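You operate a simulated robot arm through the tools that you are given. There is no shell and no other tool. Be economical: measure what you need, move in short steps, check, and stop when the job is done.

You are at the controls of a simulated two-armed robot. One attempt, no reset.

TASK
Cap the open bottle and start flushing it in well 2.
Fine: cap screwed tight, blue plug in, then the blue tap open; it stays running. Set down upright: small bottle.

Only the result counts: the job must be done as asked and must still hold three seconds after the hand-in. Knocking over, shifting, dropping, spilling or breaking anything else fails it. Lids that push on must go on centred and level and be pressed home; caps that screw on are set level and turned clockwise until they are tight.

THE ROBOT
Two 7-joint arms with two-finger grippers on one trunk, on a base that drives. Base frame: it is fixed to the floor where the robot stands at the start and does not move with it; the origin is under the middle of the robot, x ahead of it, y to its left, z up; the surface under the hand at the start is at about z = 0.854. Readings come in m, rad, newtons and seconds.
The left shoulder is at the start at [0.041, 0.176, 1.228], the right one opposite. With the tool pointing down near the work surface each hand reaches from about 0.1 to 0.84 m from the robot's upright axis, wherever it stands, measured 20 degrees to its own side. Places, roughly: bleed tap [0.6, 0.9, 0.9]; blue knob [0.7, 1.2, 0.9]; blue plug (2x2x5 cm) [0.6, 0.6, 0.9]; blue tap [0.6, 1.2, 0.9]; bubbler jar [0.8, 0.3, 0.9]; bypass knob [0.6, -1, 1]; can valve [0.7, -0.1, 1.1]; cylinder valve [0.6, 1.6, 1]; green plug (2x2x5 cm) [0.6, -0.1, 0.9]; hood knob [0.7, -0.7, 1]; purple plug (2x2x5 cm) [0.6, -0.2, 0.9]; red knob [0.7, 1.3, 0.9]; red plug (2x2x5 cm) [0.6, 0.7, 0.9]; red tap [0.6, 1.3, 0.9]; regulator knob [0.4, 1.6, 1]; span knob [0.8, 0.1, 1.1]. Payload 2.94 kg a hand.
The TCP of each hand is the grasp point between the finger pads, 0.03 m short of the fingertips. In the tool frame z runs along the fingers and y along their closing line. The gripper opens to 0.138 m. The gripper's body begins 0.109 m behind the TCP.
Orientation is that of the tool frame in the base frame, as a unit quaternion [x, y, z, w]. With the fingers straight down and closing along the base's y, the tool's x points along the base's -x, its y along +y and its z along -z.

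THE INTERFACE
- The arms move only by the tool move_arm. It takes "left_rows", "right_rows" or both (then of equal length, played together; a hand with none holds still); each is a list that holds one entry, the list of rows, each a list of 7 numbers: the gripper command, from -1 (fully open) to 1 (shut), values between in proportion, then the shift along the tool's x, y, z in units of 50 mm (1.0 is 50 mm), then the turn, a rotation vector about the tool's x, y, z in units of 6 degrees (1.0 is 6 degrees). In form: [[[grip, x, y, z, rx, ry, rz], ...]]. A call has 1 to 8 rows; each row shifts and turns the commanded pose from where the row before left it, along the tool's axes as they then stand. A call with a number of a shift or a turn outside -1 to 1 is refused whole. A row lasts 0.2 s, in which the tool goes at most 0.05 m and 0.15 rad; a call with a longer step from one row to the next is refused whole, and so is a gripper value outside its range. Where a pose cannot be reached the arm comes as near as it can. A force on the tool above 40 N (or 10 N above the force at the start of the call, whichever is more), or a blocked arm, ends the call early, and 0.2 s more pass. Each finger halts on what it meets, pressing with about 30 N; the grip force reading is that of the motor and also rises with nothing between the fingers. The clock runs only during rows and for 0.2 s after the last one: add rows that do not move to give the fingers time. It gives the time, the measured TCP pose, the force on the tool (base axes), the opening and the grip force at its end, in the units of the frame above (readings bear some noise), with the torque about the TCP (base axes, N m) and any sound that the robot's microphone picked up.
- Cameras (640 x 400 px; columns grow to the right, rows downward): "scene" is now at [0.0921, 0.0177, 1.6906]; the picture's right is [0.21, -0.98, 0.00], its down [-0.83, -0.18, -0.52] and it looks along [0.51, 0.11, -0.85] (base axes); focal length 290 px, centre (320, 200). "left" rides on the left gripper at [0.071, -0.019, -0.146] in its tool frame; the picture's right is [0.26, 0.97, 0.00], its down [-0.85, 0.23, -0.48] and it looks along [-0.46, 0.12, 0.88] (tool axes); focal length 280 px, centre (320, 200). "right" rides on the right gripper at [0.071, 0.019, -0.146] in its tool frame; the picture's right is [-0.26, 0.97, 0.00], its down [-0.85, -0.23, -0.48] and it looks along [-0.46, -0.12, 0.88] (tool axes); focal length 280 px, centre (320, 200). There is no depth. A picture from a camera that has moved, and an enlarged one, comes with that camera's place and axes in the base frame and with its lens.
- snapshot(camera): a new picture of that camera. The clock stands still meanwhile.
- raise_lower(by): slides the trunk up (or, below 0, down) by that many m; the arms and the scene camera ride with it, the base frame stays. It gives what a move gives, with no picture.
- roll_base(legs): drives the robot by 1 to 6 legs, each [ahead, turn to the left] in m and rad, along the robot's own axes; the way and the turn of a leg run together, so that a leg with both is an arc; at most 1.5 m and 3.142 rad a leg. The arms and the cameras ride along, it lands a little off, and it stops where it bumps. It gives what a move gives.
- head_to(pan, tilt): turns the head with the scene camera to pan (to the left, within 2.094 rad either way) and tilt (down, from -0.506 to 1.204), counted from straight ahead of the robot. It gives what a move gives.
- zoom(camera, box): a new picture of the part [left, top, right, bottom] of that camera's present view, enlarged. The clock stands still meanwhile.
- finish_job(): hands the job in; it is judged then, once.

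Go step by step. Nothing tells you exact positions but the pictures and the camera data: compare them with the known pose of the tool, close in by small moves and look again before you grip or let go. The budget is 120 turns and 100 pictures, counting those below and the enlarged ones. Unless the task says otherwise, let go and move clear before handing in, and close with one line.

The tools are called after "Call:" by a JSON object that holds its "api" and its "payload". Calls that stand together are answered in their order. move_arm: Moves the arms, as the interface text tells. Its arguments: {"type":"object","properties":{"left_rows":{"type":"array","items":{"type":"array","items":{"type":"array","items":{"type":"number"}}}},"right_rows":{"type":"array","items":{"type":"array","items":{"type":"array","items":{"type":"number"}}}}},"required":[]} The other tools are called the same way: raise_lower (by) slides the trunk up or down; roll_base (legs) drives the base; head_to (pan, tilt) turns the head that bears the scene camera; snapshot (camera) takes a picture; zoom (camera, box) takes an enlarged picture of a part of a camera's view; finish_job () hands the job in.

At the start:

```text
time: 0.0
left_tcp_pos: [0.3704, 0.5072, 1.2083]
left_orientation: [0.0, 1.0, 0.0, 0.0]
left_wrist_force: [-0.3, -0.3, 0.6]
left_ft_torque: [0.0, 0.0, 0.0]
left_gripper_width: 0.1382
left_finger_force: 0.0
right_tcp_pos: [0.5782, 0.1081, 1.19]
right_orientation: [0.001, 1.0, 0.001, -0.001]
right_wrist_force: [0.5, 0.2, 0.0]
right_ft_torque: [-0.04, -0.02, 0.01]
right_gripper_width: 0.1379
right_finger_force: 0.1
trunk travel left (down, up): [-0.4, 0.334]
robot x, y, heading: [0.001, -0.0007, -0.001]
head pan, tilt: [0.213, 1.023]
```

scene: 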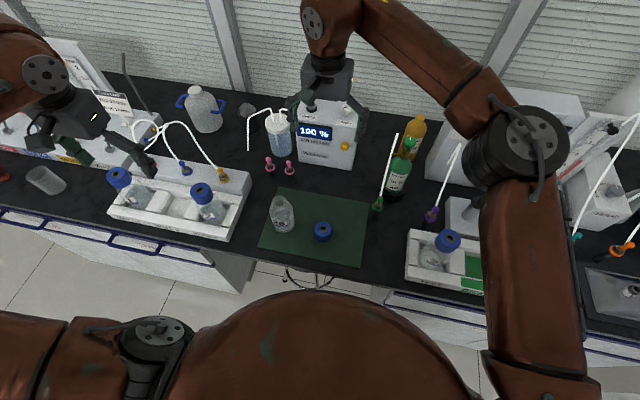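
right: 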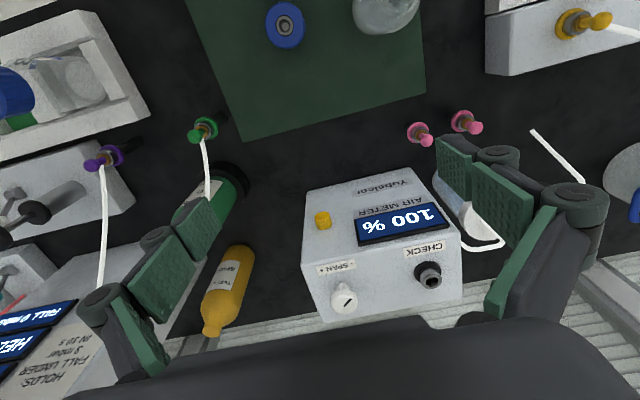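
left: 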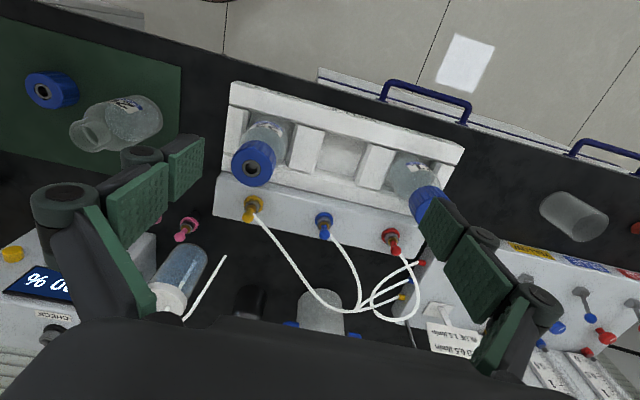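

I see the open bottle and a blue cap on the green mat, and a three-well rack with yellow, blue and red plugs to the left. I'll look closer at the mat, the rack and the tap panel.

Call:
{"api": "zoom", "payload": {"camera": "scene", "box": [230, 150, 390, 270]}}

Call:
{"api": "zoom", "payload": {"camera": "left", "box": [200, 70, 480, 270]}}

Call:
{"api": "zoom", "payload": {"camera": "left", "box": [380, 180, 640, 400]}}

Call:
{"api": "zoom", "payload": {"camera": "scene", "box": [80, 100, 280, 240]}}

```text
3.33 times, centred on (310, 210) of scene
camera zoom: at [0.0921, 0.0177, 1.6906], right [0.21, -0.98, 0.0], down [-0.83, -0.18, -0.52], along [0.51, 0.11, -0.85], focal length 968 px, centre (353, 167)
```

zoom: 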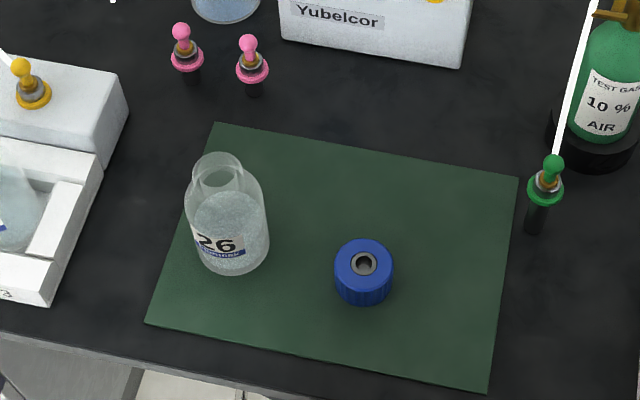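

```text
2.00 times, centred on (340, 170) of left
camera zoom: at [0.2993, 0.4867, 1.3529], right [-0.26, 0.97, 0.0], down [0.85, 0.23, 0.48], along [0.46, 0.12, -0.88], focal length 561 px, centre (280, 260)
```

zoom: 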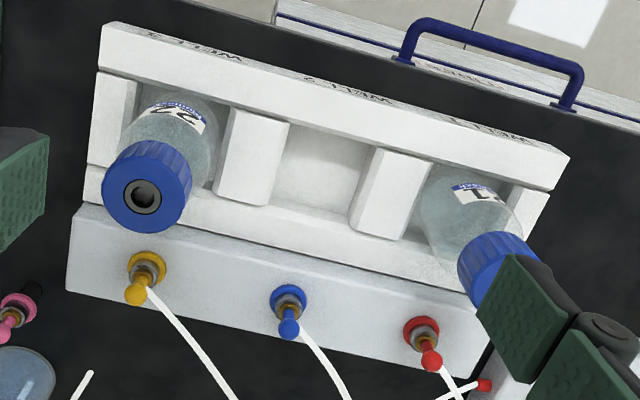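

```text
1.82 times, centred on (510, 290) of left
camera zoom: at [0.2993, 0.4867, 1.3529], right [-0.26, 0.97, 0.0], down [0.85, 0.23, 0.48], along [0.46, 0.12, -0.88], focal length 510 px, centre (-26, 36)
```

zoom: 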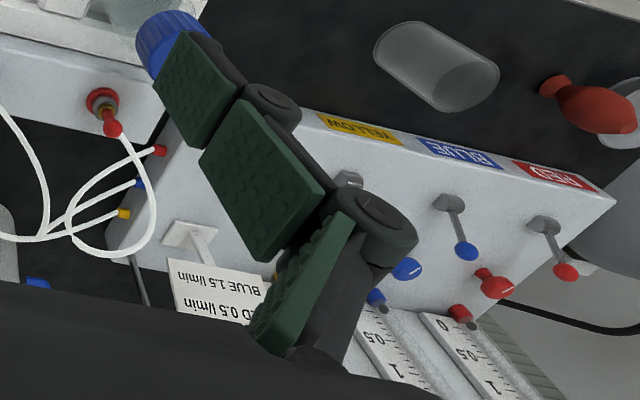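

```text
2.86 times, centred on (180, 170) of scene
camera zoom: at [0.0921, 0.0177, 1.6906], right [0.21, -0.98, 0.0], down [-0.83, -0.18, -0.52], along [0.51, 0.11, -0.85], focal length 829 px, centre (720, 286)
```

zoom: 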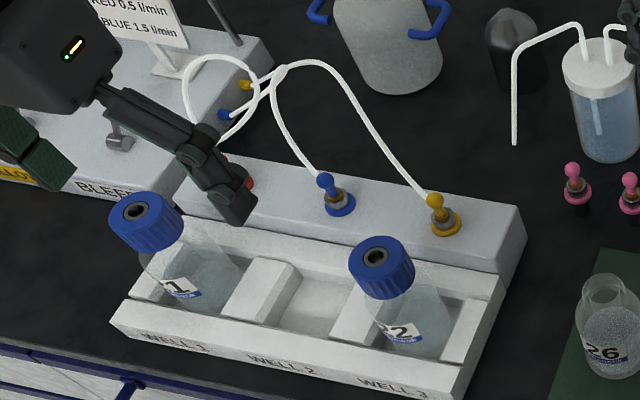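

Bottle 26 stands upright at about (0.48, 0.22) with its rim at about z 0.99, and its cap lies at about (0.47, 0.09). Well 2 is the empty middle well at about (0.465, 0.575). The left hand will hold the bottle from the front while the right hand screws the cap on, so I start by orienting the left hand.

Call:
{"api": "move_arm", "payload": {"left_rows": [[[-1, 0, 0, 0, 0, 0, 0.833], [-1, 0, 0, 0, 0, 0, 0.833], [-1, 0, 0, 0, 0, 0, 0.833], [-1, 0, 0, 0, 0, 0, 0.833], [-1, 0, 0, 0, 0, -1, 0], [-1, 0, 0, 0, 0, -1, 0], [-1, 0, 0, 0, 0, -1, 0], [-1, 0, 0, 0, 0, -1, 0]]]}}

Call:
{"api": "move_arm", "payload": {"left_rows": [[[-1, 0, 0, 0, 0, -1, 0], [-1, 0, 0, 0, 0, -1, 0], [-1, 0, 0, 0, 0, -1, 0], [-1, 0, 0, 0, 0, -1, 0], [-1, 0, 0, 0, 0, -1, 0], [-1, 0, 0, 0, 0, -1, 0], [-1, 0, 0, 0, 0, 0, 0]]]}}

```text
time: 1.8
left_tcp_pos: [0.3702, 0.5079, 1.2077]
left_orientation: [0.169, 0.963, -0.036, 0.206]
left_wrist_force: [-0.5, -0.4, 0.1]
left_ft_torque: [0.0, -0.01, 0.0]
left_gripper_width: 0.1383
left_finger_force: 0.1
right_tcp_pos: [0.5785, 0.1053, 1.1915]
right_orientation: [0.001, 1.0, 0.001, 0.0]
right_wrist_force: [-0.6, -0.1, 1.2]
right_ft_torque: [0.0, 0.0, 0.04]
right_gripper_width: 0.1378
right_finger_force: 0.1
trunk travel left (down, up): [-0.4, 0.334]
robot x, y, heading: [-0.002, -0.0032, 0.0]
head pan, tilt: [0.213, 1.023]
```

```text
time: 3.4
left_tcp_pos: [0.4178, 0.4943, 1.1902]
left_orientation: [0.15, 0.852, -0.088, 0.493]
left_wrist_force: [0.9, -0.1, 0.2]
left_ft_torque: [-0.01, -0.01, 0.05]
left_gripper_width: 0.1381
left_finger_force: 0.1
left hand out of reach, approached as far as the arm can: row 4, 5, 6
right_tcp_pos: [0.5783, 0.107, 1.1905]
right_orientation: [0.001, 1.0, 0.001, 0.0]
right_wrist_force: [0.0, 0.2, 0.3]
right_ft_torque: [0.01, 0.01, 0.01]
right_gripper_width: 0.1382
right_finger_force: 0.1
trunk travel left (down, up): [-0.4, 0.334]
robot x, y, heading: [-0.004, 0.0003, 0.0]
head pan, tilt: [0.213, 1.023]
```

The left hand took the tilt but its wrist is cramped near the trunk. I'll back the base 0.15 m to give it room.

Call:
{"api": "roll_base", "payload": {"legs": [[-0.15, 0]]}}

```text
time: 4.8
left_tcp_pos: [0.2671, 0.4951, 1.1879]
left_orientation: [0.15, 0.853, -0.087, 0.492]
left_wrist_force: [0.2, 0.7, 0.8]
left_ft_torque: [-0.01, 0.02, -0.02]
left_gripper_width: 0.1377
left_finger_force: 0.0
right_tcp_pos: [0.4276, 0.1055, 1.1898]
right_orientation: [0.001, 1.0, 0.0, -0.001]
right_wrist_force: [-0.9, -0.1, 0.8]
right_ft_torque: [0.03, -0.01, 0.01]
right_gripper_width: 0.1375
right_finger_force: 0.0
trunk travel left (down, up): [-0.4, 0.334]
robot x, y, heading: [-0.1529, -0.0019, 0.0]
head pan, tilt: [0.213, 1.023]
```

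Now move the left hand sideways and forward to a spot short of the bottle.

Call:
{"api": "move_arm", "payload": {"left_rows": [[[-1, 0, -0.95, 0, 0, 0, 0], [-1, 0, -0.95, 0, 0, 0, 0], [-1, 0, -0.95, 0, 0, 0, 0], [-1, 0, -0.95, 0, 0, 0, 0], [-1, 0.5, 0, 0.8, 0, 0, 0], [-1, 0.5, 0, 0.8, 0, 0, 0], [-1, 0, 0, 0, 0, 0, 0]]]}}

Call:
{"api": "snapshot", "payload": {"camera": "scene"}}

Call:
{"api": "snapshot", "payload": {"camera": "left"}}

```text
time: 6.4
left_tcp_pos: [0.3375, 0.384, 1.1175]
left_orientation: [0.152, 0.852, -0.087, 0.493]
left_wrist_force: [-0.7, -1.3, -0.1]
left_ft_torque: [0.04, -0.03, 0.02]
left_gripper_width: 0.138
left_finger_force: 0.0
left hand out of reach, approached as far as the arm can: row 1, 2, 3, 4
right_tcp_pos: [0.4257, 0.1053, 1.191]
right_orientation: [0.001, 1.0, 0.001, 0.0]
right_wrist_force: [0.1, -0.8, -0.2]
right_ft_torque: [0.01, -0.05, -0.01]
right_gripper_width: 0.138
right_finger_force: 0.1
trunk travel left (down, up): [-0.4, 0.334]
robot x, y, heading: [-0.1508, -0.0026, -0.002]
head pan, tilt: [0.213, 1.023]
```

```text
92 pictures are left
camera scene: at [-0.0614, 0.0167, 1.6908], right [0.21, -0.98, 0.0], down [-0.83, -0.18, -0.52], along [0.51, 0.11, -0.85], focal length 290 px, centre (320, 200)
```

scene: 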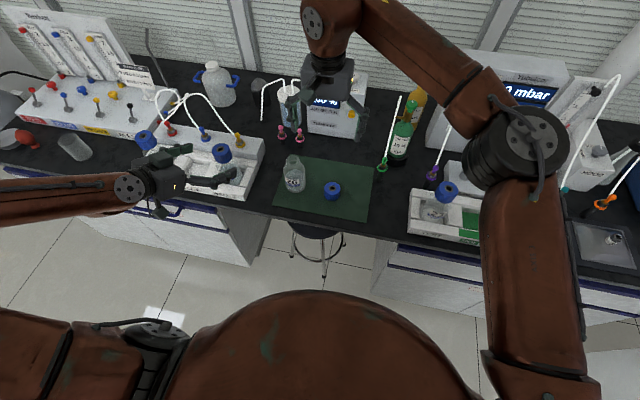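

```text
91 pictures are left
camera left: at [0.1798, 0.4212, 1.1267], right [0.21, 0.95, -0.23], down [0.09, 0.21, 0.97], along [0.97, -0.22, -0.04], focal length 280 px, centre (320, 200)
```

left: 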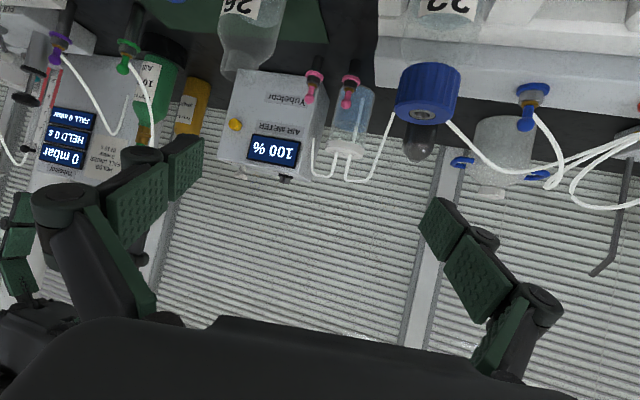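

Still on course, with the fingers well short of the bottle. Continue down and across to the pre-grasp.

Call:
{"api": "move_arm", "payload": {"left_rows": [[[-1, 0, -0.8, 0.3, 0, 0, 0], [-1, 0.3, -0.7, 0.4, 0, 0, 0], [-1, 0.4, -0.7, 0.4, 0, 0, 0], [-1, 0.4, 0, 0.5, 0, 0, 0], [-1, 0.3, 0, 0.5, 0, 0, 0], [-1, 0, 0, 0, 0, 0, 0]]]}}

Call:
{"api": "snapshot", "payload": {"camera": "scene"}}

Call:
{"api": "snapshot", "payload": {"camera": "left"}}

```text
time: 7.8
left_tcp_pos: [0.3918, 0.2834, 0.9965]
left_orientation: [0.153, 0.851, -0.09, 0.494]
left_wrist_force: [-0.3, -0.8, -0.2]
left_ft_torque: [0.02, 0.0, 0.04]
left_gripper_width: 0.1378
left_finger_force: 0.0
left hand out of reach, approached as far as the arm can: row 1, 2, 3
right_tcp_pos: [0.4261, 0.1049, 1.1905]
right_orientation: [0.001, 1.0, 0.001, 0.0]
right_wrist_force: [-1.0, 0.0, 0.9]
right_ft_torque: [0.02, -0.01, -0.02]
right_gripper_width: 0.1379
right_finger_force: 0.1
trunk travel left (down, up): [-0.4, 0.334]
robot x, y, heading: [-0.153, -0.0014, -0.0]
head pan, tilt: [0.213, 1.023]
```

```text
90 pictures are left
camera scene: at [-0.0608, 0.0171, 1.6908], right [0.21, -0.98, 0.0], down [-0.83, -0.18, -0.52], along [0.51, 0.11, -0.85], focal length 290 px, centre (320, 200)
```

scene: 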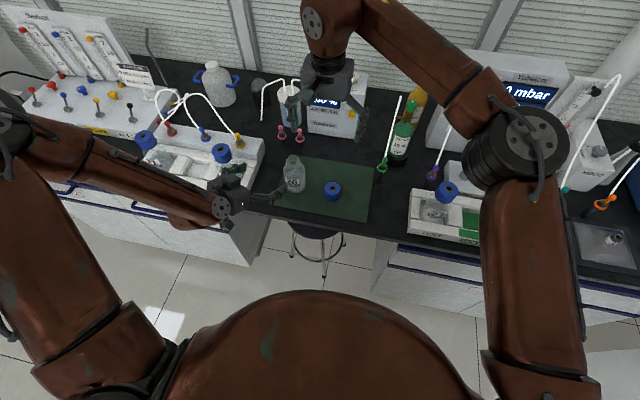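

```text
89 pictures are left
camera left: at [0.2332, 0.3201, 1.0069], right [0.21, 0.95, -0.23], down [0.09, 0.21, 0.97], along [0.97, -0.23, -0.04], focal length 280 px, centre (320, 200)
```

left: 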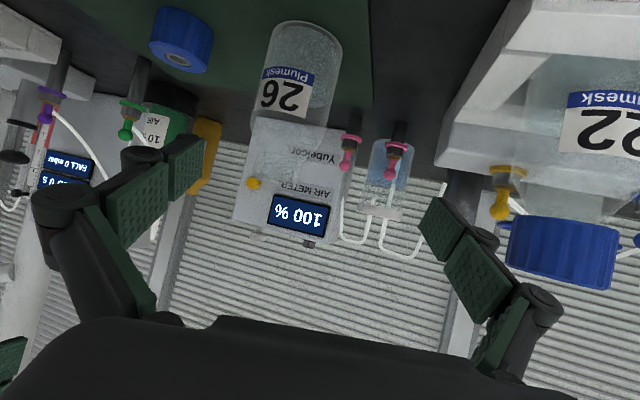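

The bottle body (about 7 cm) is ahead of the open fingers. Align the hand with it and advance part way.

Call:
{"api": "move_arm", "payload": {"left_rows": [[[-1, 0.3, -0.3, 0, 0, 0, 0], [-1, 0.32, -0.34, 0, 0, 0, 0], [-1, 0, 0, 0.7, 0, 0, 0], [-1, 0, 0, 0.7, 0, 0, 0], [-1, 0, 0, 0, 0, 0, 0]]]}}

Call:
{"api": "snapshot", "payload": {"camera": "left"}}

Call:
{"api": "zoom", "payload": {"camera": "scene", "box": [180, 120, 380, 245]}}

```text
time: 9.0
left_tcp_pos: [0.4148, 0.2681, 0.9424]
left_orientation: [0.153, 0.851, -0.09, 0.495]
left_wrist_force: [0.0, -0.3, 0.2]
left_ft_torque: [0.01, -0.02, 0.03]
left_gripper_width: 0.1379
left_finger_force: 0.1
left hand out of reach, approached as far as the arm can: row 2, 3, 4
right_tcp_pos: [0.4281, 0.105, 1.1886]
right_orientation: [0.001, 1.0, 0.001, 0.0]
right_wrist_force: [-0.1, 0.2, -0.1]
right_ft_torque: [0.05, 0.01, -0.04]
right_gripper_width: 0.1379
right_finger_force: 0.0
trunk travel left (down, up): [-0.4, 0.334]
robot x, y, heading: [-0.1505, -0.0001, -0.001]
head pan, tilt: [0.213, 1.023]
```

```text
88 pictures are left
camera left: at [0.2562, 0.3056, 0.9514], right [0.22, 0.95, -0.23], down [0.09, 0.22, 0.97], along [0.97, -0.23, -0.03], focal length 280 px, centre (320, 200)
```

left: 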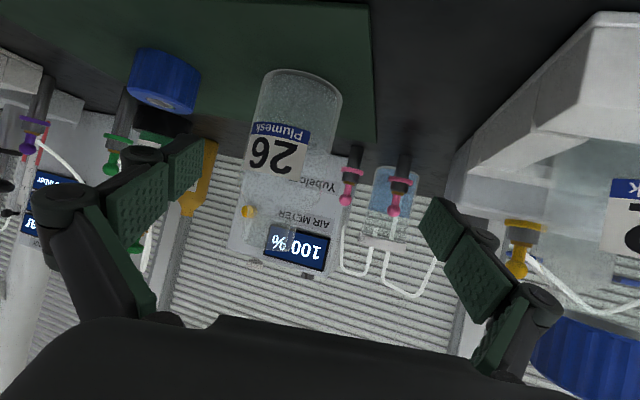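

```text
3.20 times, centred on (280, 182) of scene
camera zoom: at [-0.0595, 0.0172, 1.6907], right [0.21, -0.98, 0.0], down [-0.83, -0.18, -0.52], along [0.51, 0.11, -0.85], focal length 929 px, centre (448, 256)
```

zoom: 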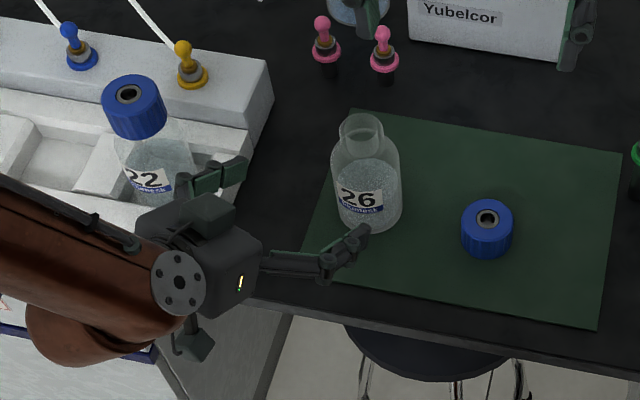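

The arm is limited sideways here, apparently too folded. I'll back the base another 0.1 m and re-align from there.

Call:
{"api": "roll_base", "payload": {"legs": [[-0.12, 0]]}}

Call:
{"api": "move_arm", "payload": {"left_rows": [[[-1, 0, -0.5, 0, 0, 0, 0], [-1, 0, -0.5, 0, 0, 0, 0], [-1, 0, -0.2, 0.4, 0, 0, 0], [-1, 0, 0, 0.5, 0, 0, 0], [-1, 0, 0, 0, 0, 0, 0]]]}}

```text
time: 10.2
left_tcp_pos: [0.3204, 0.2676, 0.9331]
left_orientation: [0.153, 0.856, -0.093, 0.486]
left_wrist_force: [0.2, 0.4, 1.6]
left_ft_torque: [0.07, 0.1, 0.01]
left_gripper_width: 0.1377
left_finger_force: 0.0
right_tcp_pos: [0.3377, 0.1057, 1.1793]
right_orientation: [0.004, 1.0, 0.0, -0.013]
right_wrist_force: [-2.8, -0.3, -0.4]
right_ft_torque: [0.05, -0.25, -0.04]
right_gripper_width: 0.1381
right_finger_force: 0.0
trunk travel left (down, up): [-0.4, 0.334]
robot x, y, heading: [-0.2704, 0.0016, -0.005]
head pan, tilt: [0.213, 1.023]
```

```text
time: 10.6
left_tcp_pos: [0.2674, 0.2658, 0.9696]
left_orientation: [0.147, 0.832, -0.077, 0.529]
left_wrist_force: [0.6, 1.4, -0.6]
left_ft_torque: [-0.08, -0.01, -0.14]
left_gripper_width: 0.1379
left_finger_force: 0.1
left hand out of reach, approached as far as the arm can: row 1, 2
right_tcp_pos: [0.2988, 0.0949, 1.2252]
right_orientation: [0.051, 0.998, 0.022, 0.022]
right_wrist_force: [1.6, -1.1, -0.5]
right_ft_torque: [0.18, 0.23, 0.04]
right_gripper_width: 0.1381
right_finger_force: 0.1
trunk travel left (down, up): [-0.4, 0.334]
robot x, y, heading: [-0.2725, 0.0019, -0.005]
head pan, tilt: [0.213, 1.023]
stopped in row 2 (right hand): the arm was blocked; the commanded pose is now the measured one
```

Something odd: the right arm was reported blocked and moved slightly. I'll look before doing anything.

Call:
{"api": "snapshot", "payload": {"camera": "scene"}}

Call:
{"api": "move_arm", "payload": {"left_rows": [[[-1, 0, 0, 0, 0, 0, 0], [-1, 0, 0, 0, 0, 0, 0]]]}}

Call:
{"api": "snapshot", "payload": {"camera": "right"}}

```text
86 pictures are left
camera scene: at [-0.0903, 0.0169, 1.6923], right [0.21, -0.98, -0.01], down [-0.86, -0.18, -0.48], along [0.46, 0.11, -0.88], focal length 290 px, centre (320, 200)
```

scene: 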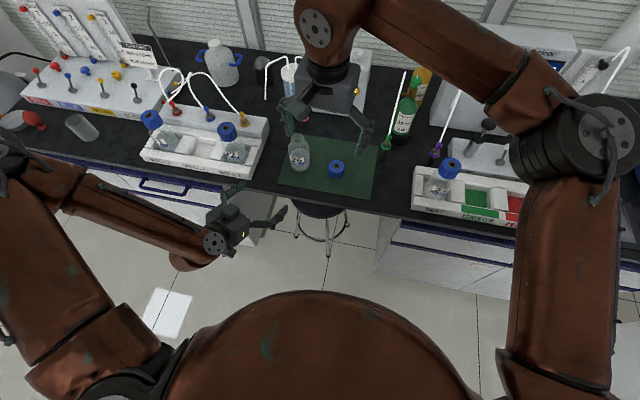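

```text
time: 11.0
left_tcp_pos: [0.2281, 0.2968, 1.0005]
left_orientation: [0.135, 0.801, -0.038, 0.581]
left_wrist_force: [-0.9, -0.6, -1.7]
left_ft_torque: [-0.08, -0.22, 0.14]
left_gripper_width: 0.1379
left_finger_force: 0.0
right_tcp_pos: [0.2003, 0.0956, 1.2496]
right_orientation: [0.045, 0.997, 0.019, 0.061]
right_wrist_force: [1.6, 0.8, -1.4]
right_ft_torque: [-0.16, 0.22, 0.05]
right_gripper_width: 0.1377
right_finger_force: 0.0
trunk travel left (down, up): [-0.4, 0.334]
robot x, y, heading: [-0.2702, 0.0003, -0.001]
head pan, tilt: [0.213, 1.023]
stopped in row 1 (right hand): the arm was blocked; the commanded pose is now the measured one
```

```text
85 pictures are left
camera right: at [0.1143, 0.1171, 1.3885], right [0.34, 0.94, 0.07], down [0.76, -0.33, 0.56], along [0.55, -0.14, -0.82], focal length 280 px, centre (320, 200)
```

right: 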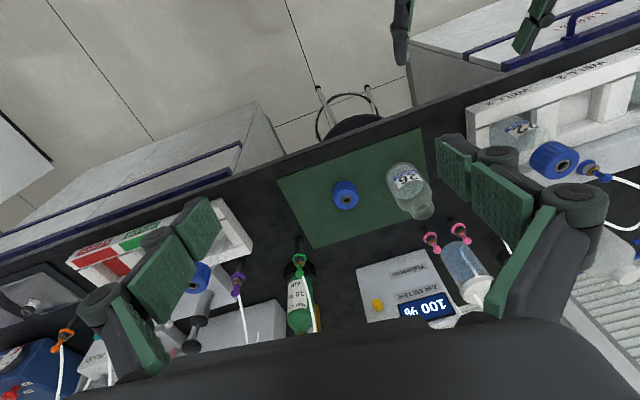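

The torso seems to be rocking after the drive. I'll let time pass and read again.

Call:
{"api": "move_arm", "payload": {"right_rows": [[[-1, 0, 0, 0, 0, 0, 0], [-1, 0, 0, 0, 0, 0, 0], [-1, 0, 0, 0, 0, 0, 0], [-1, 0, 0, 0, 0, 0, 0]]]}}

Call:
{"api": "snapshot", "payload": {"camera": "scene"}}

```text
time: 12.2
left_tcp_pos: [0.22, 0.2813, 0.9944]
left_orientation: [0.143, 0.811, -0.058, 0.564]
left_wrist_force: [-0.5, -0.9, -0.7]
left_ft_torque: [-0.01, -0.06, 0.03]
left_gripper_width: 0.1378
left_finger_force: 0.1
right_tcp_pos: [0.2156, 0.096, 1.2485]
right_orientation: [0.046, 0.997, 0.021, 0.055]
right_wrist_force: [1.4, 0.3, -0.2]
right_ft_torque: [-0.05, 0.17, 0.01]
right_gripper_width: 0.1378
right_finger_force: 0.0
trunk travel left (down, up): [-0.4, 0.334]
robot x, y, heading: [-0.2751, 0.0016, 0.001]
head pan, tilt: [0.213, 1.023]
stopped in row 4 (right hand): the arm was blocked; the commanded pose is now the measured one
```

```text
84 pictures are left
camera scene: at [-0.1782, 0.018, 1.6907], right [0.21, -0.98, 0.0], down [-0.83, -0.18, -0.52], along [0.51, 0.11, -0.85], focal length 290 px, centre (320, 200)
```

scene: 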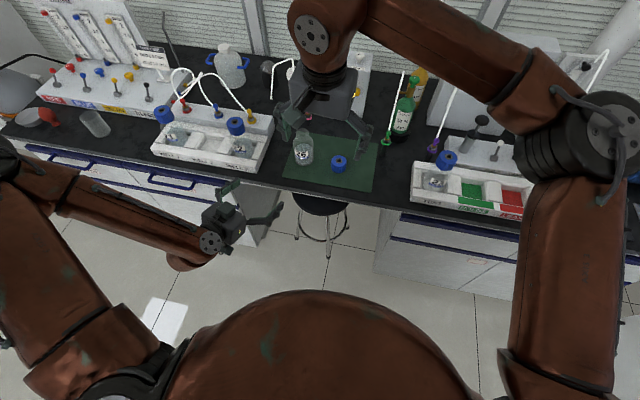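

The torso has settled and nothing is touched. Bring the left hand forward again to the pre-grasp.

Call:
{"api": "move_arm", "payload": {"left_rows": [[[-1, -0.04, 0.04, 0.6, 0, 0, 0], [-1, -0.04, 0.04, 0.6, 0, 0, 0], [-1, -0.04, 0.04, 0.6, 0, 0, 0], [-1, -0.04, 0.04, 0.6, 0, 0, 0], [-1, -0.04, 0.04, 0.6, 0, 0, 0], [-1, 0, 0, 0, 0, 0, 0], [-1, 0, 0, 0, 0, 0, 0]]]}}

```text
time: 13.8
left_tcp_pos: [0.344, 0.2706, 0.9885]
left_orientation: [0.146, 0.813, -0.065, 0.561]
left_wrist_force: [0.1, -0.9, -0.1]
left_ft_torque: [0.03, -0.01, 0.0]
left_gripper_width: 0.1379
left_finger_force: 0.0
left hand out of reach, approached as far as the arm can: row 3, 4, 5
right_tcp_pos: [0.2188, 0.0969, 1.2478]
right_orientation: [0.045, 0.997, 0.021, 0.052]
right_wrist_force: [0.9, 0.4, 0.4]
right_ft_torque: [0.0, 0.0, 0.0]
right_gripper_width: 0.1382
right_finger_force: 0.0
trunk travel left (down, up): [-0.4, 0.334]
robot x, y, heading: [-0.2697, 0.0014, 0.003]
head pan, tilt: [0.213, 1.023]
```

The limit looks like a wrist one, with the shoulder too high for a near-horizontal grasp. Retract the hand slightly and lower the trunk.

Call:
{"api": "move_arm", "payload": {"left_rows": [[[-1, 0, 0, -0.8, 0, 0, 0], [-1, 0, 0, -0.8, 0, 0, 0], [-1, 0, 0, -0.8, 0, 0, 0], [-1, 0, 0, 0, 0, 0, 0]]]}}

Call:
{"api": "raise_lower", "payload": {"by": -0.2}}

Call:
{"api": "snapshot", "payload": {"camera": "scene"}}

```text
time: 14.8
left_tcp_pos: [0.2447, 0.3017, 1.0282]
left_orientation: [0.144, 0.813, -0.062, 0.56]
left_wrist_force: [1.0, -0.1, -0.7]
left_ft_torque: [0.0, 0.04, 0.02]
left_gripper_width: 0.1378
left_finger_force: 0.1
left hand out of reach, approached as far as the arm can: row 3
right_tcp_pos: [0.2201, 0.0948, 1.2458]
right_orientation: [0.047, 0.997, 0.023, 0.051]
right_wrist_force: [1.4, -1.3, -0.4]
right_ft_torque: [0.07, 0.08, 0.0]
right_gripper_width: 0.1379
right_finger_force: 0.2
trunk travel left (down, up): [-0.4, 0.334]
robot x, y, heading: [-0.2696, 0.0033, -0.002]
head pan, tilt: [0.213, 1.023]
```

```text
time: 16.9
left_tcp_pos: [0.2627, 0.3052, 0.7534]
left_orientation: [0.139, 0.855, -0.074, 0.494]
left_wrist_force: [-0.4, 0.1, 0.6]
left_ft_torque: [-0.02, 0.0, -0.01]
left_gripper_width: 0.1379
left_finger_force: 0.0
right_tcp_pos: [0.2167, 0.0975, 1.0479]
right_orientation: [0.046, 0.997, 0.022, 0.054]
right_wrist_force: [0.4, -0.2, -0.5]
right_ft_torque: [0.0, -0.03, -0.01]
right_gripper_width: 0.138
right_finger_force: 0.1
trunk travel left (down, up): [-0.2, 0.534]
robot x, y, heading: [-0.2678, 0.0014, -0.005]
head pan, tilt: [0.213, 1.023]
```

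```text
83 pictures are left
camera scene: at [-0.0534, 0.0174, 1.4849], right [0.21, -0.98, 0.0], down [-0.83, -0.18, -0.52], along [0.51, 0.11, -0.85], focal length 290 px, centre (320, 200)
```

scene: 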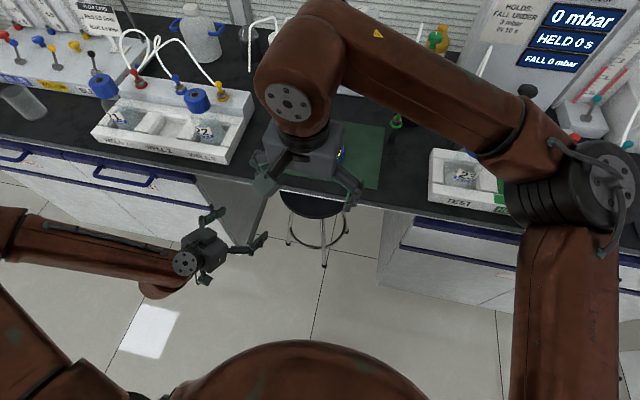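

The trunk is lower and the left hand went with it. Raise the left hand back above table height.

Call:
{"api": "move_arm", "payload": {"left_rows": [[[-1, -0.8, 0, -0.45, 0, 0, 0], [-1, -0.8, 0, -0.45, 0, 0, 0], [-1, -0.8, 0, -0.45, 0, 0, 0], [-1, -0.8, 0, -0.45, 0, 0, 0], [-1, -0.8, 0, -0.45, 0, 0, 0], [-1, 0, 0, 0, 0, 0, 0]]]}}

```text
time: 18.3
left_tcp_pos: [0.3135, 0.3438, 0.9488]
left_orientation: [0.142, 0.853, -0.08, 0.496]
left_wrist_force: [0.1, -0.3, 0.2]
left_ft_torque: [-0.02, 0.0, 0.0]
left_gripper_width: 0.1379
left_finger_force: 0.1
left hand out of reach, approached as far as the arm can: row 1, 2, 3, 4, 5
right_tcp_pos: [0.2186, 0.0971, 1.0473]
right_orientation: [0.046, 0.997, 0.023, 0.053]
right_wrist_force: [0.3, 0.0, 1.0]
right_ft_torque: [0.04, -0.01, -0.01]
right_gripper_width: 0.1378
right_finger_force: 0.0
trunk travel left (down, up): [-0.2, 0.534]
robot x, y, heading: [-0.2725, 0.0024, 0.001]
head pan, tilt: [0.213, 1.023]
```

The left wrist prefers to point more toward -y, where bottle 22 is in the way, so I'll swap roles. The right hand will hold the bottle from the free right side and the left hand will do the capping. First return the left hand to tool-down, shift the right hand to the right, and raise the trunk again.

Call:
{"api": "move_arm", "payload": {"left_rows": [[[-1, -0.5, 0, -0.3, 0, 1, 0], [-1, -0.3, 0, -0.3, 0, 1, 0], [-1, 0, 0, -0.3, 0, 1, 0], [-1, 0, 0, -0.3, 0, 1, 0], [-1, 0, 0, -0.3, 0, 1, 0], [-1, 0, 0, 0, 0, 1, 0], [-1, 0, 0, 0, 0, 1, 0], [-1, 0, 0, 0, 0, 1, 0]]], "right_rows": [[[-1, 0, -0.9, 0, 0, 0, 0], [-1, 0, -0.9, 0, 0, 0, 0], [-1, 0, -0.9, 0, 0, 0, 0], [-1, 0, -0.9, 0, 0, 0, 0], [-1, 0, -0.9, 0, 0, 0, 0], [-1, 0, -0.9, 0, 0, 0, 0], [-1, 0, -0.6, 0, 0, 0, 0], [-1, 0, 0, 0, 0, 0, 0]]]}}

Call:
{"api": "raise_lower", "payload": {"by": 0.2}}

Call:
{"api": "snapshot", "payload": {"camera": "scene"}}

```text
time: 20.1
left_tcp_pos: [0.3001, 0.4125, 1.0051]
left_orientation: [0.158, 0.982, -0.011, 0.102]
left_wrist_force: [0.8, -0.9, 0.5]
left_ft_torque: [0.01, 0.02, 0.01]
left_gripper_width: 0.1378
left_finger_force: 0.1
left hand out of reach, approached as far as the arm can: row 1, 2
right_tcp_pos: [0.1905, -0.2008, 1.0333]
right_orientation: [0.046, 0.997, 0.022, 0.052]
right_wrist_force: [0.9, 0.3, -0.6]
right_ft_torque: [0.02, 0.02, -0.02]
right_gripper_width: 0.1379
right_finger_force: 0.0
trunk travel left (down, up): [-0.2, 0.534]
robot x, y, heading: [-0.2711, -0.0014, -0.0]
head pan, tilt: [0.213, 1.023]
```

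```text
time: 22.3
left_tcp_pos: [0.3003, 0.4116, 1.2045]
left_orientation: [0.157, 0.982, -0.011, 0.104]
left_wrist_force: [-0.4, -0.3, -0.2]
left_ft_torque: [-0.01, 0.03, 0.01]
left_gripper_width: 0.138
left_finger_force: 0.0
right_tcp_pos: [0.1918, -0.2023, 1.2327]
right_orientation: [0.046, 0.997, 0.022, 0.052]
right_wrist_force: [0.1, 0.6, -0.6]
right_ft_torque: [0.0, 0.01, -0.01]
right_gripper_width: 0.1379
right_finger_force: 0.0
trunk travel left (down, up): [-0.4, 0.334]
robot x, y, heading: [-0.2706, 0.0015, 0.0]
head pan, tilt: [0.213, 1.023]
```

```text
82 pictures are left
camera scene: at [-0.1781, 0.0172, 1.6905], right [0.21, -0.98, 0.0], down [-0.83, -0.18, -0.52], along [0.51, 0.11, -0.85], focal length 290 px, centre (320, 200)
```

scene: 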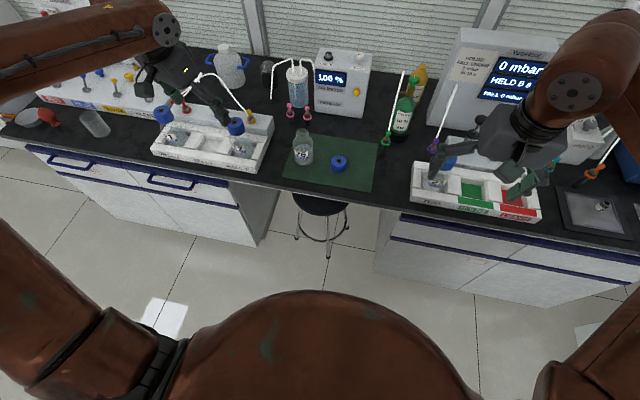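

Now straighten the left hand to point down and wind it counter-clockwise, so I have clockwise travel for screwing.

Call:
{"api": "move_arm", "payload": {"left_rows": [[[-1, 0, 0, 0, 0, 1, 0], [-1, 0, 0, 0, 0, 1, 0], [-1, 0, 0, 0, 0, 0, -1], [-1, 0, 0, 0, 0, 0, -1], [-1, 0, 0, 0, 0, 0, -1], [-1, 0, 0, 0, 0, 0, -1], [-1, 0, 0, 0, 0, 0, 0]]]}}

```text
time: 23.9
left_tcp_pos: [0.3, 0.412, 1.2042]
left_orientation: [-0.052, 0.999, 0.005, 0.002]
left_wrist_force: [0.5, 0.8, 1.3]
left_ft_torque: [0.03, 0.03, 0.0]
left_gripper_width: 0.1376
left_finger_force: 0.0
right_tcp_pos: [0.1909, -0.2024, 1.2329]
right_orientation: [0.046, 0.997, 0.021, 0.054]
right_wrist_force: [0.3, -0.5, 0.2]
right_ft_torque: [0.03, 0.0, 0.0]
right_gripper_width: 0.1376
right_finger_force: 0.0
trunk travel left (down, up): [-0.4, 0.334]
robot x, y, heading: [-0.2679, 0.0034, 0.002]
head pan, tilt: [0.213, 1.023]
```

Call:
{"api": "move_arm", "payload": {"left_rows": [[[-1, -0.4, -0.9, 0, 0, 0, 0], [-1, -0.4, -0.9, 0, 0, 0, 0], [-1, -0.4, -0.9, 0, 0, 0, 0], [-1, -0.4, -0.9, 0, 0, 0, 0], [-1, -0.4, -0.9, 0, 0, 0, 0], [-1, -0.4, -0.9, 0, 0, 0, 0], [-1, -0.4, -0.9, 0, 0, 0, 0], [-1, 0, -0.42, 0, 0, 0, 0]]]}}

Call:
{"api": "move_arm", "payload": {"left_rows": [[[-1, 0, 0, 0.3, 0, 0, -1], [-1, 0, 0, 0.3, 0, 0, -1], [-1, 0, 0, 0.3, 0, 0, -1], [-1, 0, 0, 0.3, 0, 0, -1], [-1, 0, 0, 0.3, 0, 0, -1], [-1, 0, 0, 0.3, 0, 0, -1], [-1, 0, 0, 0.3, 0, 0, -1], [-1, 0, 0, 0, 0, 0, -1]]]}}

Call:
{"api": "snapshot", "payload": {"camera": "left"}}

```text
time: 25.7
left_tcp_pos: [0.3015, 0.2783, 1.1905]
left_orientation: [-0.051, 0.999, 0.004, 0.004]
left_wrist_force: [-0.3, -0.3, -0.4]
left_ft_torque: [0.08, 0.0, 0.0]
left_gripper_width: 0.138
left_finger_force: 0.0
left hand out of reach, approached as far as the arm can: row 2, 3, 4, 5, 6, 7, 8
right_tcp_pos: [0.1921, -0.2032, 1.2334]
right_orientation: [0.046, 0.997, 0.023, 0.052]
right_wrist_force: [0.6, -0.6, -0.4]
right_ft_torque: [-0.02, 0.01, 0.03]
right_gripper_width: 0.1383
right_finger_force: 0.1
trunk travel left (down, up): [-0.4, 0.334]
robot x, y, heading: [-0.2702, 0.0006, 0.001]
head pan, tilt: [0.213, 1.023]
```

```text
time: 27.5
left_tcp_pos: [0.3004, 0.2822, 1.0841]
left_orientation: [-0.453, 0.891, 0.002, 0.005]
left_wrist_force: [-0.5, -0.2, 0.9]
left_ft_torque: [-0.01, -0.03, 0.02]
left_gripper_width: 0.1379
left_finger_force: 0.1
right_tcp_pos: [0.1905, -0.2015, 1.2328]
right_orientation: [0.046, 0.997, 0.022, 0.053]
right_wrist_force: [-1.0, -0.8, 0.3]
right_ft_torque: [0.03, 0.03, -0.02]
right_gripper_width: 0.138
right_finger_force: 0.1
trunk travel left (down, up): [-0.4, 0.334]
robot x, y, heading: [-0.2697, -0.0021, 0.0]
head pan, tilt: [0.213, 1.023]
```

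```text
81 pictures are left
camera left: at [0.2737, 0.2121, 1.2281], right [-0.93, 0.36, 0.0], down [0.31, 0.82, 0.48], along [0.18, 0.45, -0.87], focal length 280 px, centre (320, 200)
```

left: 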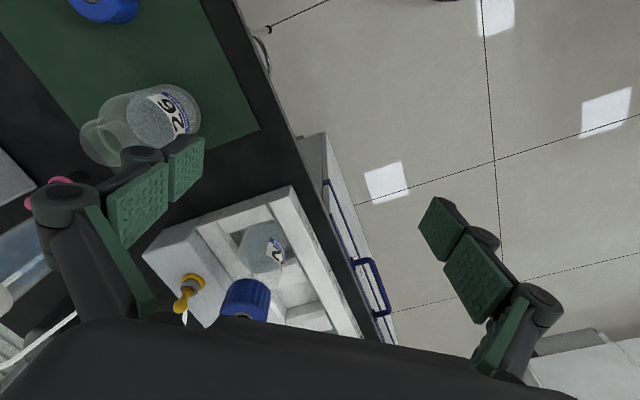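

The left arm seems limited in crossing toward the middle. I'll probe whether it goes when farther forward.

Call:
{"api": "move_arm", "payload": {"left_rows": [[[-1, -0.59, -0.8, -0.3, 0, 0, 0], [-1, -0.59, -0.8, -0.3, 0, 0, 0], [-1, -0.59, -0.8, 0, 0, 0, 0], [-1, 0.8, -0.58, 0, 0, 0, 0], [-1, 0.8, -0.58, 0, 0, 0, 0], [-1, 0.8, -0.58, 0, 0, 0, 0], [-1, 0, 0, 0, 0, 0, 0]]]}}

Call:
{"api": "snapshot", "payload": {"camera": "scene"}}

```text
refused: row 1 steps farther than a row can; nothing moved
```

```text
80 pictures are left
camera scene: at [-0.1787, 0.0169, 1.6907], right [0.21, -0.98, 0.0], down [-0.83, -0.18, -0.52], along [0.51, 0.11, -0.85], focal length 290 px, centre (320, 200)
```

scene: 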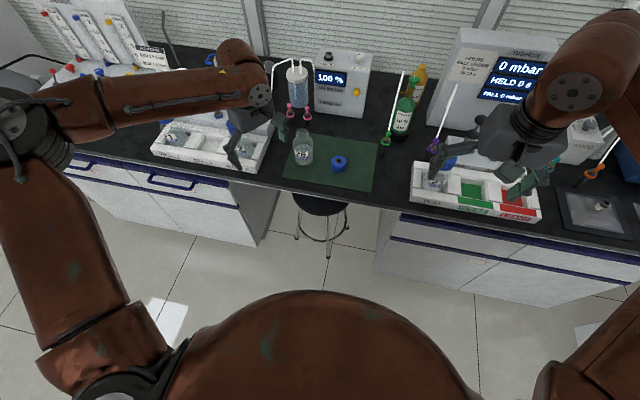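

Call:
{"api": "move_arm", "payload": {"left_rows": [[[-1, -0.55, -0.75, -0.1, 0, 0, 0], [-1, -0.55, -0.75, -0.1, 0, 0, 0], [-1, -0.55, -0.75, 0, 0, 0, 0], [-1, 0.75, -0.55, 0, 0, 0, 0], [-1, 0.75, -0.55, 0, 0, 0, 0], [-1, 0.75, -0.55, 0, 0, 0, 0], [-1, 0, 0, 0, 0, 0, 0]]]}}

```text
time: 29.1
left_tcp_pos: [0.2737, 0.2399, 1.1135]
left_orientation: [-0.453, 0.891, 0.002, 0.004]
left_wrist_force: [0.3, 1.2, -0.3]
left_ft_torque: [0.01, 0.03, -0.02]
left_gripper_width: 0.1381
left_finger_force: 0.0
left hand out of reach, approached as far as the arm can: row 1, 2, 3, 4, 5, 6
right_tcp_pos: [0.1911, -0.2019, 1.2319]
right_orientation: [0.046, 0.997, 0.021, 0.052]
right_wrist_force: [-0.4, -0.2, -0.7]
right_ft_torque: [-0.04, 0.01, 0.01]
right_gripper_width: 0.1379
right_finger_force: 0.1
trunk travel left (down, up): [-0.4, 0.334]
robot x, y, heading: [-0.27, 0.0015, -0.006]
head pan, tilt: [0.213, 1.023]
```

The left arm is jammed against a joint limit in this posture. I'll unwind it to near its starting pose and bring the right hand back toward the middle, where it is known to work.

Call:
{"api": "move_arm", "payload": {"left_rows": [[[-1, -0.4, 0.85, -0.3, 0, 0, 0], [-1, -0.4, 0.85, -0.3, 0, 0, 0], [-1, -0.4, 0.85, -0.3, 0, 0, 0], [-1, -0.4, 0.85, -0.3, 0, 0, 0], [-1, -0.4, 0.85, -0.3, 0, 0, 0], [-1, -0.4, 0.85, -0.3, 0, 0, 0], [-1, 0, 0, 0, 0, 0, 1], [-1, 0, 0, 0, 0, 0, 1]]]}}

Call:
{"api": "move_arm", "payload": {"left_rows": [[[-1, 0, 0, 0, 0, 0, 1], [-1, 0, 0, 0, 0, 0, 1], [-1, 0, 0, 0, 0, 0, 1], [-1, 0, 0, 0, 0, 0, 1], [-1, 0, 0, 0, 0, 0, 1], [-1, 0, 0, 0, 0, 0, 1], [-1, 0, 0, 0, 0, 0, 1], [-1, 0, 0, 0, 0, 0, 0]]], "right_rows": [[[-1, -0.3, 0.9, 0, 0, 0, 0], [-1, -0.3, 0.9, 0, 0, 0, 0], [-1, -0.3, 0.9, 0, 0, 0, 0], [-1, -0.3, 0.9, 0, 0, 0, 0], [-1, -0.3, 0.9, 0, 0, 0, 0], [-1, -0.3, 0.9, 0, 0, 0, 0], [-1, 0, 0, 0, 0, 0.6, 0], [-1, 0, 0, 0, 0.8, 0.6, 0]]]}}

Call:
{"api": "snapshot", "payload": {"camera": "scene"}}

```text
time: 30.9
left_tcp_pos: [0.1374, 0.4863, 1.2055]
left_orientation: [-0.356, 0.935, 0.004, 0.003]
left_wrist_force: [0.2, 0.4, 0.7]
left_ft_torque: [-0.04, -0.01, 0.0]
left_gripper_width: 0.138
left_finger_force: 0.0
right_tcp_pos: [0.1907, -0.2023, 1.2337]
right_orientation: [0.045, 0.997, 0.022, 0.054]
right_wrist_force: [-0.5, 0.1, 0.3]
right_ft_torque: [-0.07, -0.04, 0.02]
right_gripper_width: 0.138
right_finger_force: 0.1
trunk travel left (down, up): [-0.4, 0.334]
robot x, y, heading: [-0.2714, -0.0007, -0.004]
head pan, tilt: [0.213, 1.023]
```

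```text
time: 32.7
left_tcp_pos: [0.1368, 0.4894, 1.2043]
left_orientation: [0.002, 1.0, 0.005, 0.002]
left_wrist_force: [0.1, 1.1, -0.8]
left_ft_torque: [-0.08, 0.0, 0.02]
left_gripper_width: 0.1381
left_finger_force: 0.0
right_tcp_pos: [0.3022, 0.0619, 1.2557]
right_orientation: [0.045, 0.999, -0.019, -0.012]
right_wrist_force: [-0.8, 0.8, -0.3]
right_ft_torque: [-0.07, 0.01, 0.0]
right_gripper_width: 0.1382
right_finger_force: 0.1
trunk travel left (down, up): [-0.4, 0.334]
robot x, y, heading: [-0.2691, -0.003, -0.001]
head pan, tilt: [0.213, 1.023]
```

```text
79 pictures are left
camera scene: at [-0.1788, 0.0212, 1.6906], right [0.21, -0.98, 0.0], down [-0.83, -0.18, -0.52], along [0.51, 0.11, -0.85], focal length 290 px, centre (320, 200)
```

scene: 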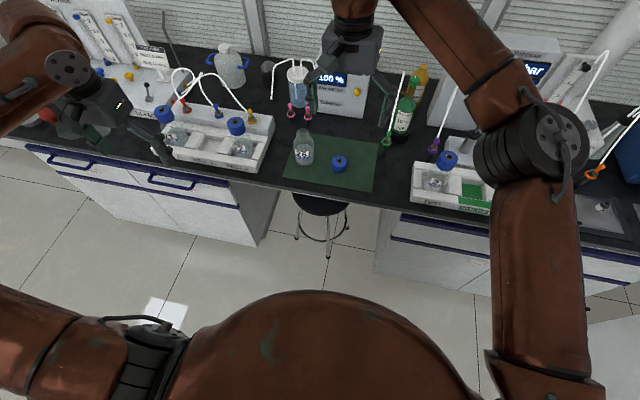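

Left arm is unwound. New plan: drive forward a bit and turn the robot about 14° right, so the bottle lies more to its left. That suits a left-hand hold, and the right hand does the capping.

Call:
{"api": "roll_base", "payload": {"legs": [[0.06, 0], [0.06, 0], [0, -0.25]]}}

Call:
{"api": "move_arm", "payload": {"right_rows": [[[-1, 0, 0, 0, 0, 0, 0], [-1, 0, 0, 0, 0, 0, 0]]]}}

Call:
{"api": "snapshot", "payload": {"camera": "scene"}}

Call:
{"api": "snapshot", "payload": {"camera": "right"}}

```text
time: 34.8
left_tcp_pos: [0.2649, 0.4502, 1.2049]
left_orientation: [0.025, 0.999, 0.02, 0.007]
left_wrist_force: [0.4, 0.8, 1.2]
left_ft_torque: [-0.02, 0.06, -0.02]
left_gripper_width: 0.1378
left_finger_force: 0.0
right_tcp_pos: [0.3575, 0.0112, 1.2864]
right_orientation: [0.098, 0.995, -0.015, 0.017]
right_wrist_force: [0.7, 0.2, -0.8]
right_ft_torque: [-0.08, 0.07, 0.0]
right_gripper_width: 0.1379
right_finger_force: 0.0
trunk travel left (down, up): [-0.4, 0.334]
robot x, y, heading: [-0.1516, 0.0011, -0.086]
head pan, tilt: [0.213, 1.023]
stopped in leg 3: the robot was blocked; the commanded pose is now the measured one
```

```text
time: 35.4
left_tcp_pos: [0.2668, 0.454, 1.2043]
left_orientation: [0.024, 1.0, 0.018, 0.008]
left_wrist_force: [-0.4, 0.6, 0.3]
left_ft_torque: [0.0, -0.07, -0.02]
left_gripper_width: 0.1378
left_finger_force: 0.1
right_tcp_pos: [0.3593, 0.0162, 1.2865]
right_orientation: [0.096, 0.995, -0.017, 0.019]
right_wrist_force: [-1.6, 0.9, 1.9]
right_ft_torque: [-0.09, -0.18, 0.03]
right_gripper_width: 0.1379
right_finger_force: 0.1
trunk travel left (down, up): [-0.4, 0.334]
robot x, y, heading: [-0.1493, -0.002, -0.088]
head pan, tilt: [0.213, 1.023]
```

```text
78 pictures are left
camera scene: at [-0.0673, 0.0243, 1.6919], right [0.13, -0.99, 0.01], down [-0.84, -0.11, -0.53], along [0.52, 0.06, -0.85], focal length 290 px, centre (320, 200)
```

scene: 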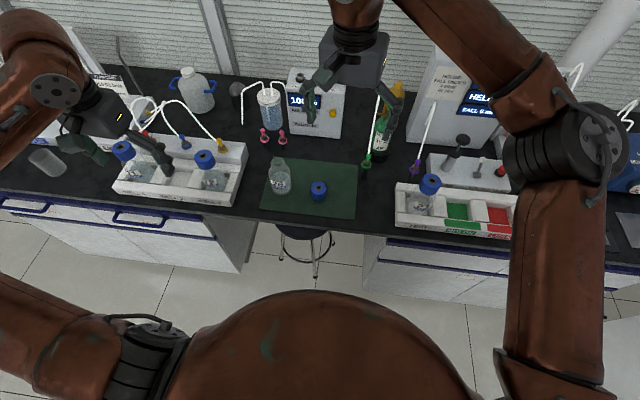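

```text
77 pictures are left
camera right: at [0.288, 0.0547, 1.4295], right [0.44, 0.9, -0.02], down [0.77, -0.37, 0.52], along [0.46, -0.24, -0.86], focal length 280 px, centre (320, 200)
```

right: 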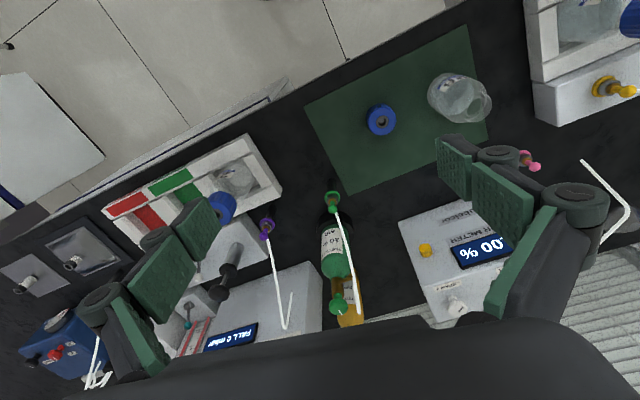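

The turn stopped early as if something blocked it, and the right arm was pushed back a little. I'll look right and behind to find the contact.

Call:
{"api": "head_to", "payload": {"pan": -0.9, "tilt": 0.6}}

Call:
{"api": "snapshot", "payload": {"camera": "scene"}}

Call:
{"api": "head_to", "payload": {"pan": -2.0, "tilt": 0.8}}

Call:
{"api": "snapshot", "payload": {"camera": "scene"}}

```text
time: 36.7
left_tcp_pos: [0.2794, 0.444, 1.2022]
left_orientation: [0.024, 0.999, 0.024, 0.002]
left_wrist_force: [-0.3, -0.3, 0.3]
left_ft_torque: [0.02, 0.01, 0.01]
left_gripper_width: 0.1378
left_finger_force: 0.0
right_tcp_pos: [0.3732, 0.0051, 1.2798]
right_orientation: [0.1, 0.995, -0.012, 0.011]
right_wrist_force: [0.1, 0.2, -1.0]
right_ft_torque: [0.05, -0.01, 0.02]
right_gripper_width: 0.1378
right_finger_force: 0.1
trunk travel left (down, up): [-0.4, 0.334]
robot x, y, heading: [-0.1505, -0.0047, -0.089]
head pan, tilt: [-0.901, 0.6]
```

```text
76 pictures are left
camera scene: at [-0.0759, -0.0752, 1.724], right [-0.84, -0.55, 0.0], down [-0.31, 0.47, -0.82], along [0.45, -0.69, -0.57], focal length 290 px, centre (320, 200)
```

scene: 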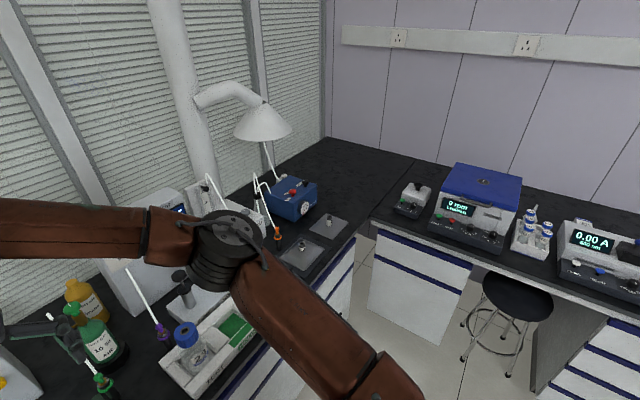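

```text
time: 38.1
left_tcp_pos: [0.2786, 0.4459, 1.2031]
left_orientation: [0.024, 0.999, 0.023, 0.003]
left_wrist_force: [0.4, -0.4, 0.1]
left_ft_torque: [0.01, 0.0, 0.03]
left_gripper_width: 0.1381
left_finger_force: 0.1
right_tcp_pos: [0.3718, 0.0065, 1.2793]
right_orientation: [0.1, 0.995, -0.014, 0.013]
right_wrist_force: [-0.8, 0.7, 0.5]
right_ft_torque: [0.02, 0.01, -0.01]
right_gripper_width: 0.1381
right_finger_force: 0.1
trunk travel left (down, up): [-0.4, 0.334]
robot x, y, heading: [-0.1494, -0.0025, -0.086]
head pan, tilt: [-2.0, 0.799]
```

```text
75 pictures are left
camera scene: at [-0.1645, -0.0688, 1.7074], right [-0.87, 0.49, 0.0], down [0.35, 0.62, -0.7], along [-0.35, -0.61, -0.72], focal length 290 px, centre (320, 200)
```

scene: 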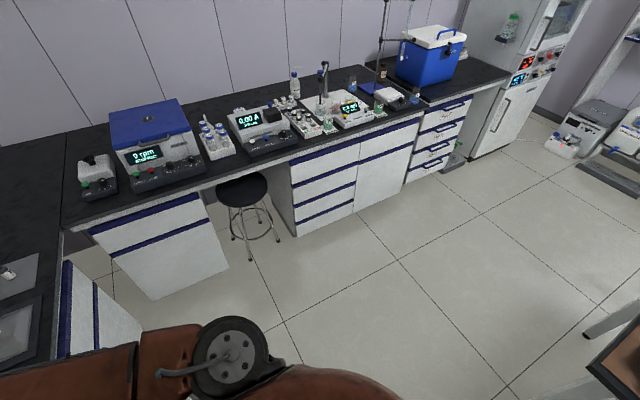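

Call:
{"api": "head_to", "payload": {"pan": 2.0, "tilt": 0.9}}

Call:
{"api": "snapshot", "payload": {"camera": "scene"}}

Call:
{"api": "head_to", "payload": {"pan": -0.4, "tilt": 0.35}}

Call:
{"api": "snapshot", "payload": {"camera": "scene"}}

```text
time: 41.3
left_tcp_pos: [0.2782, 0.4461, 1.2025]
left_orientation: [0.025, 0.999, 0.023, 0.003]
left_wrist_force: [0.2, 0.3, 0.3]
left_ft_torque: [0.01, -0.01, -0.04]
left_gripper_width: 0.1379
left_finger_force: 0.1
right_tcp_pos: [0.3721, 0.0075, 1.2795]
right_orientation: [0.1, 0.995, -0.013, 0.011]
right_wrist_force: [-0.1, -0.8, -0.4]
right_ft_torque: [-0.01, 0.03, 0.0]
right_gripper_width: 0.1383
right_finger_force: 0.1
trunk travel left (down, up): [-0.4, 0.334]
robot x, y, heading: [-0.1521, -0.0, -0.092]
head pan, tilt: [2.0, 0.901]
```

```text
74 pictures are left
camera scene: at [-0.1501, 0.0724, 1.6994], right [0.94, 0.33, 0.0], down [0.26, -0.74, -0.62], along [-0.21, 0.59, -0.78], focal length 290 px, centre (320, 200)
```

scene: 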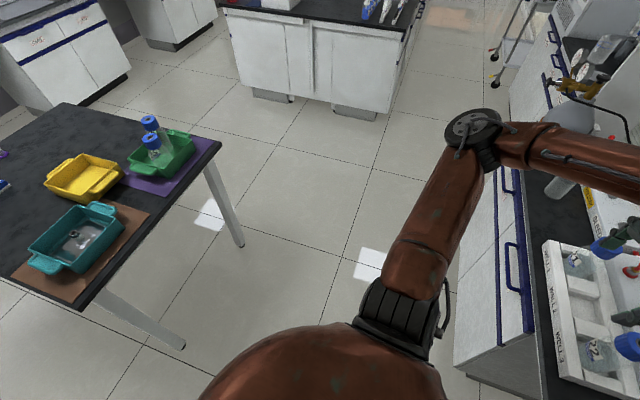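

```text
time: 43.5
left_tcp_pos: [0.2787, 0.4468, 1.2023]
left_orientation: [0.024, 0.999, 0.023, 0.003]
left_wrist_force: [-0.3, -0.2, -0.4]
left_ft_torque: [0.0, -0.01, 0.0]
left_gripper_width: 0.1382
left_finger_force: 0.0
right_tcp_pos: [0.3719, 0.0068, 1.2784]
right_orientation: [0.099, 0.995, -0.013, 0.012]
right_wrist_force: [0.0, -0.4, 0.2]
right_ft_torque: [0.0, 0.02, 0.0]
right_gripper_width: 0.138
right_finger_force: 0.0
trunk travel left (down, up): [-0.4, 0.334]
robot x, y, heading: [-0.1521, -0.0015, -0.092]
head pan, tilt: [-0.4, 0.351]
```

```text
73 pictures are left
camera scene: at [-0.0426, -0.0424, 1.7469], right [-0.47, -0.88, 0.0], down [-0.3, 0.16, -0.94], along [0.83, -0.44, -0.34], focal length 290 px, centre (320, 200)
```

scene: 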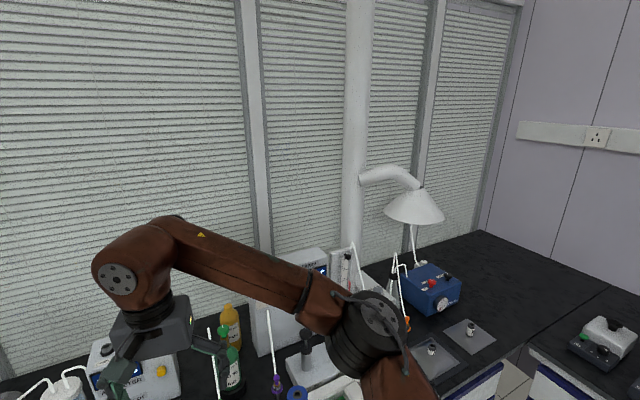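

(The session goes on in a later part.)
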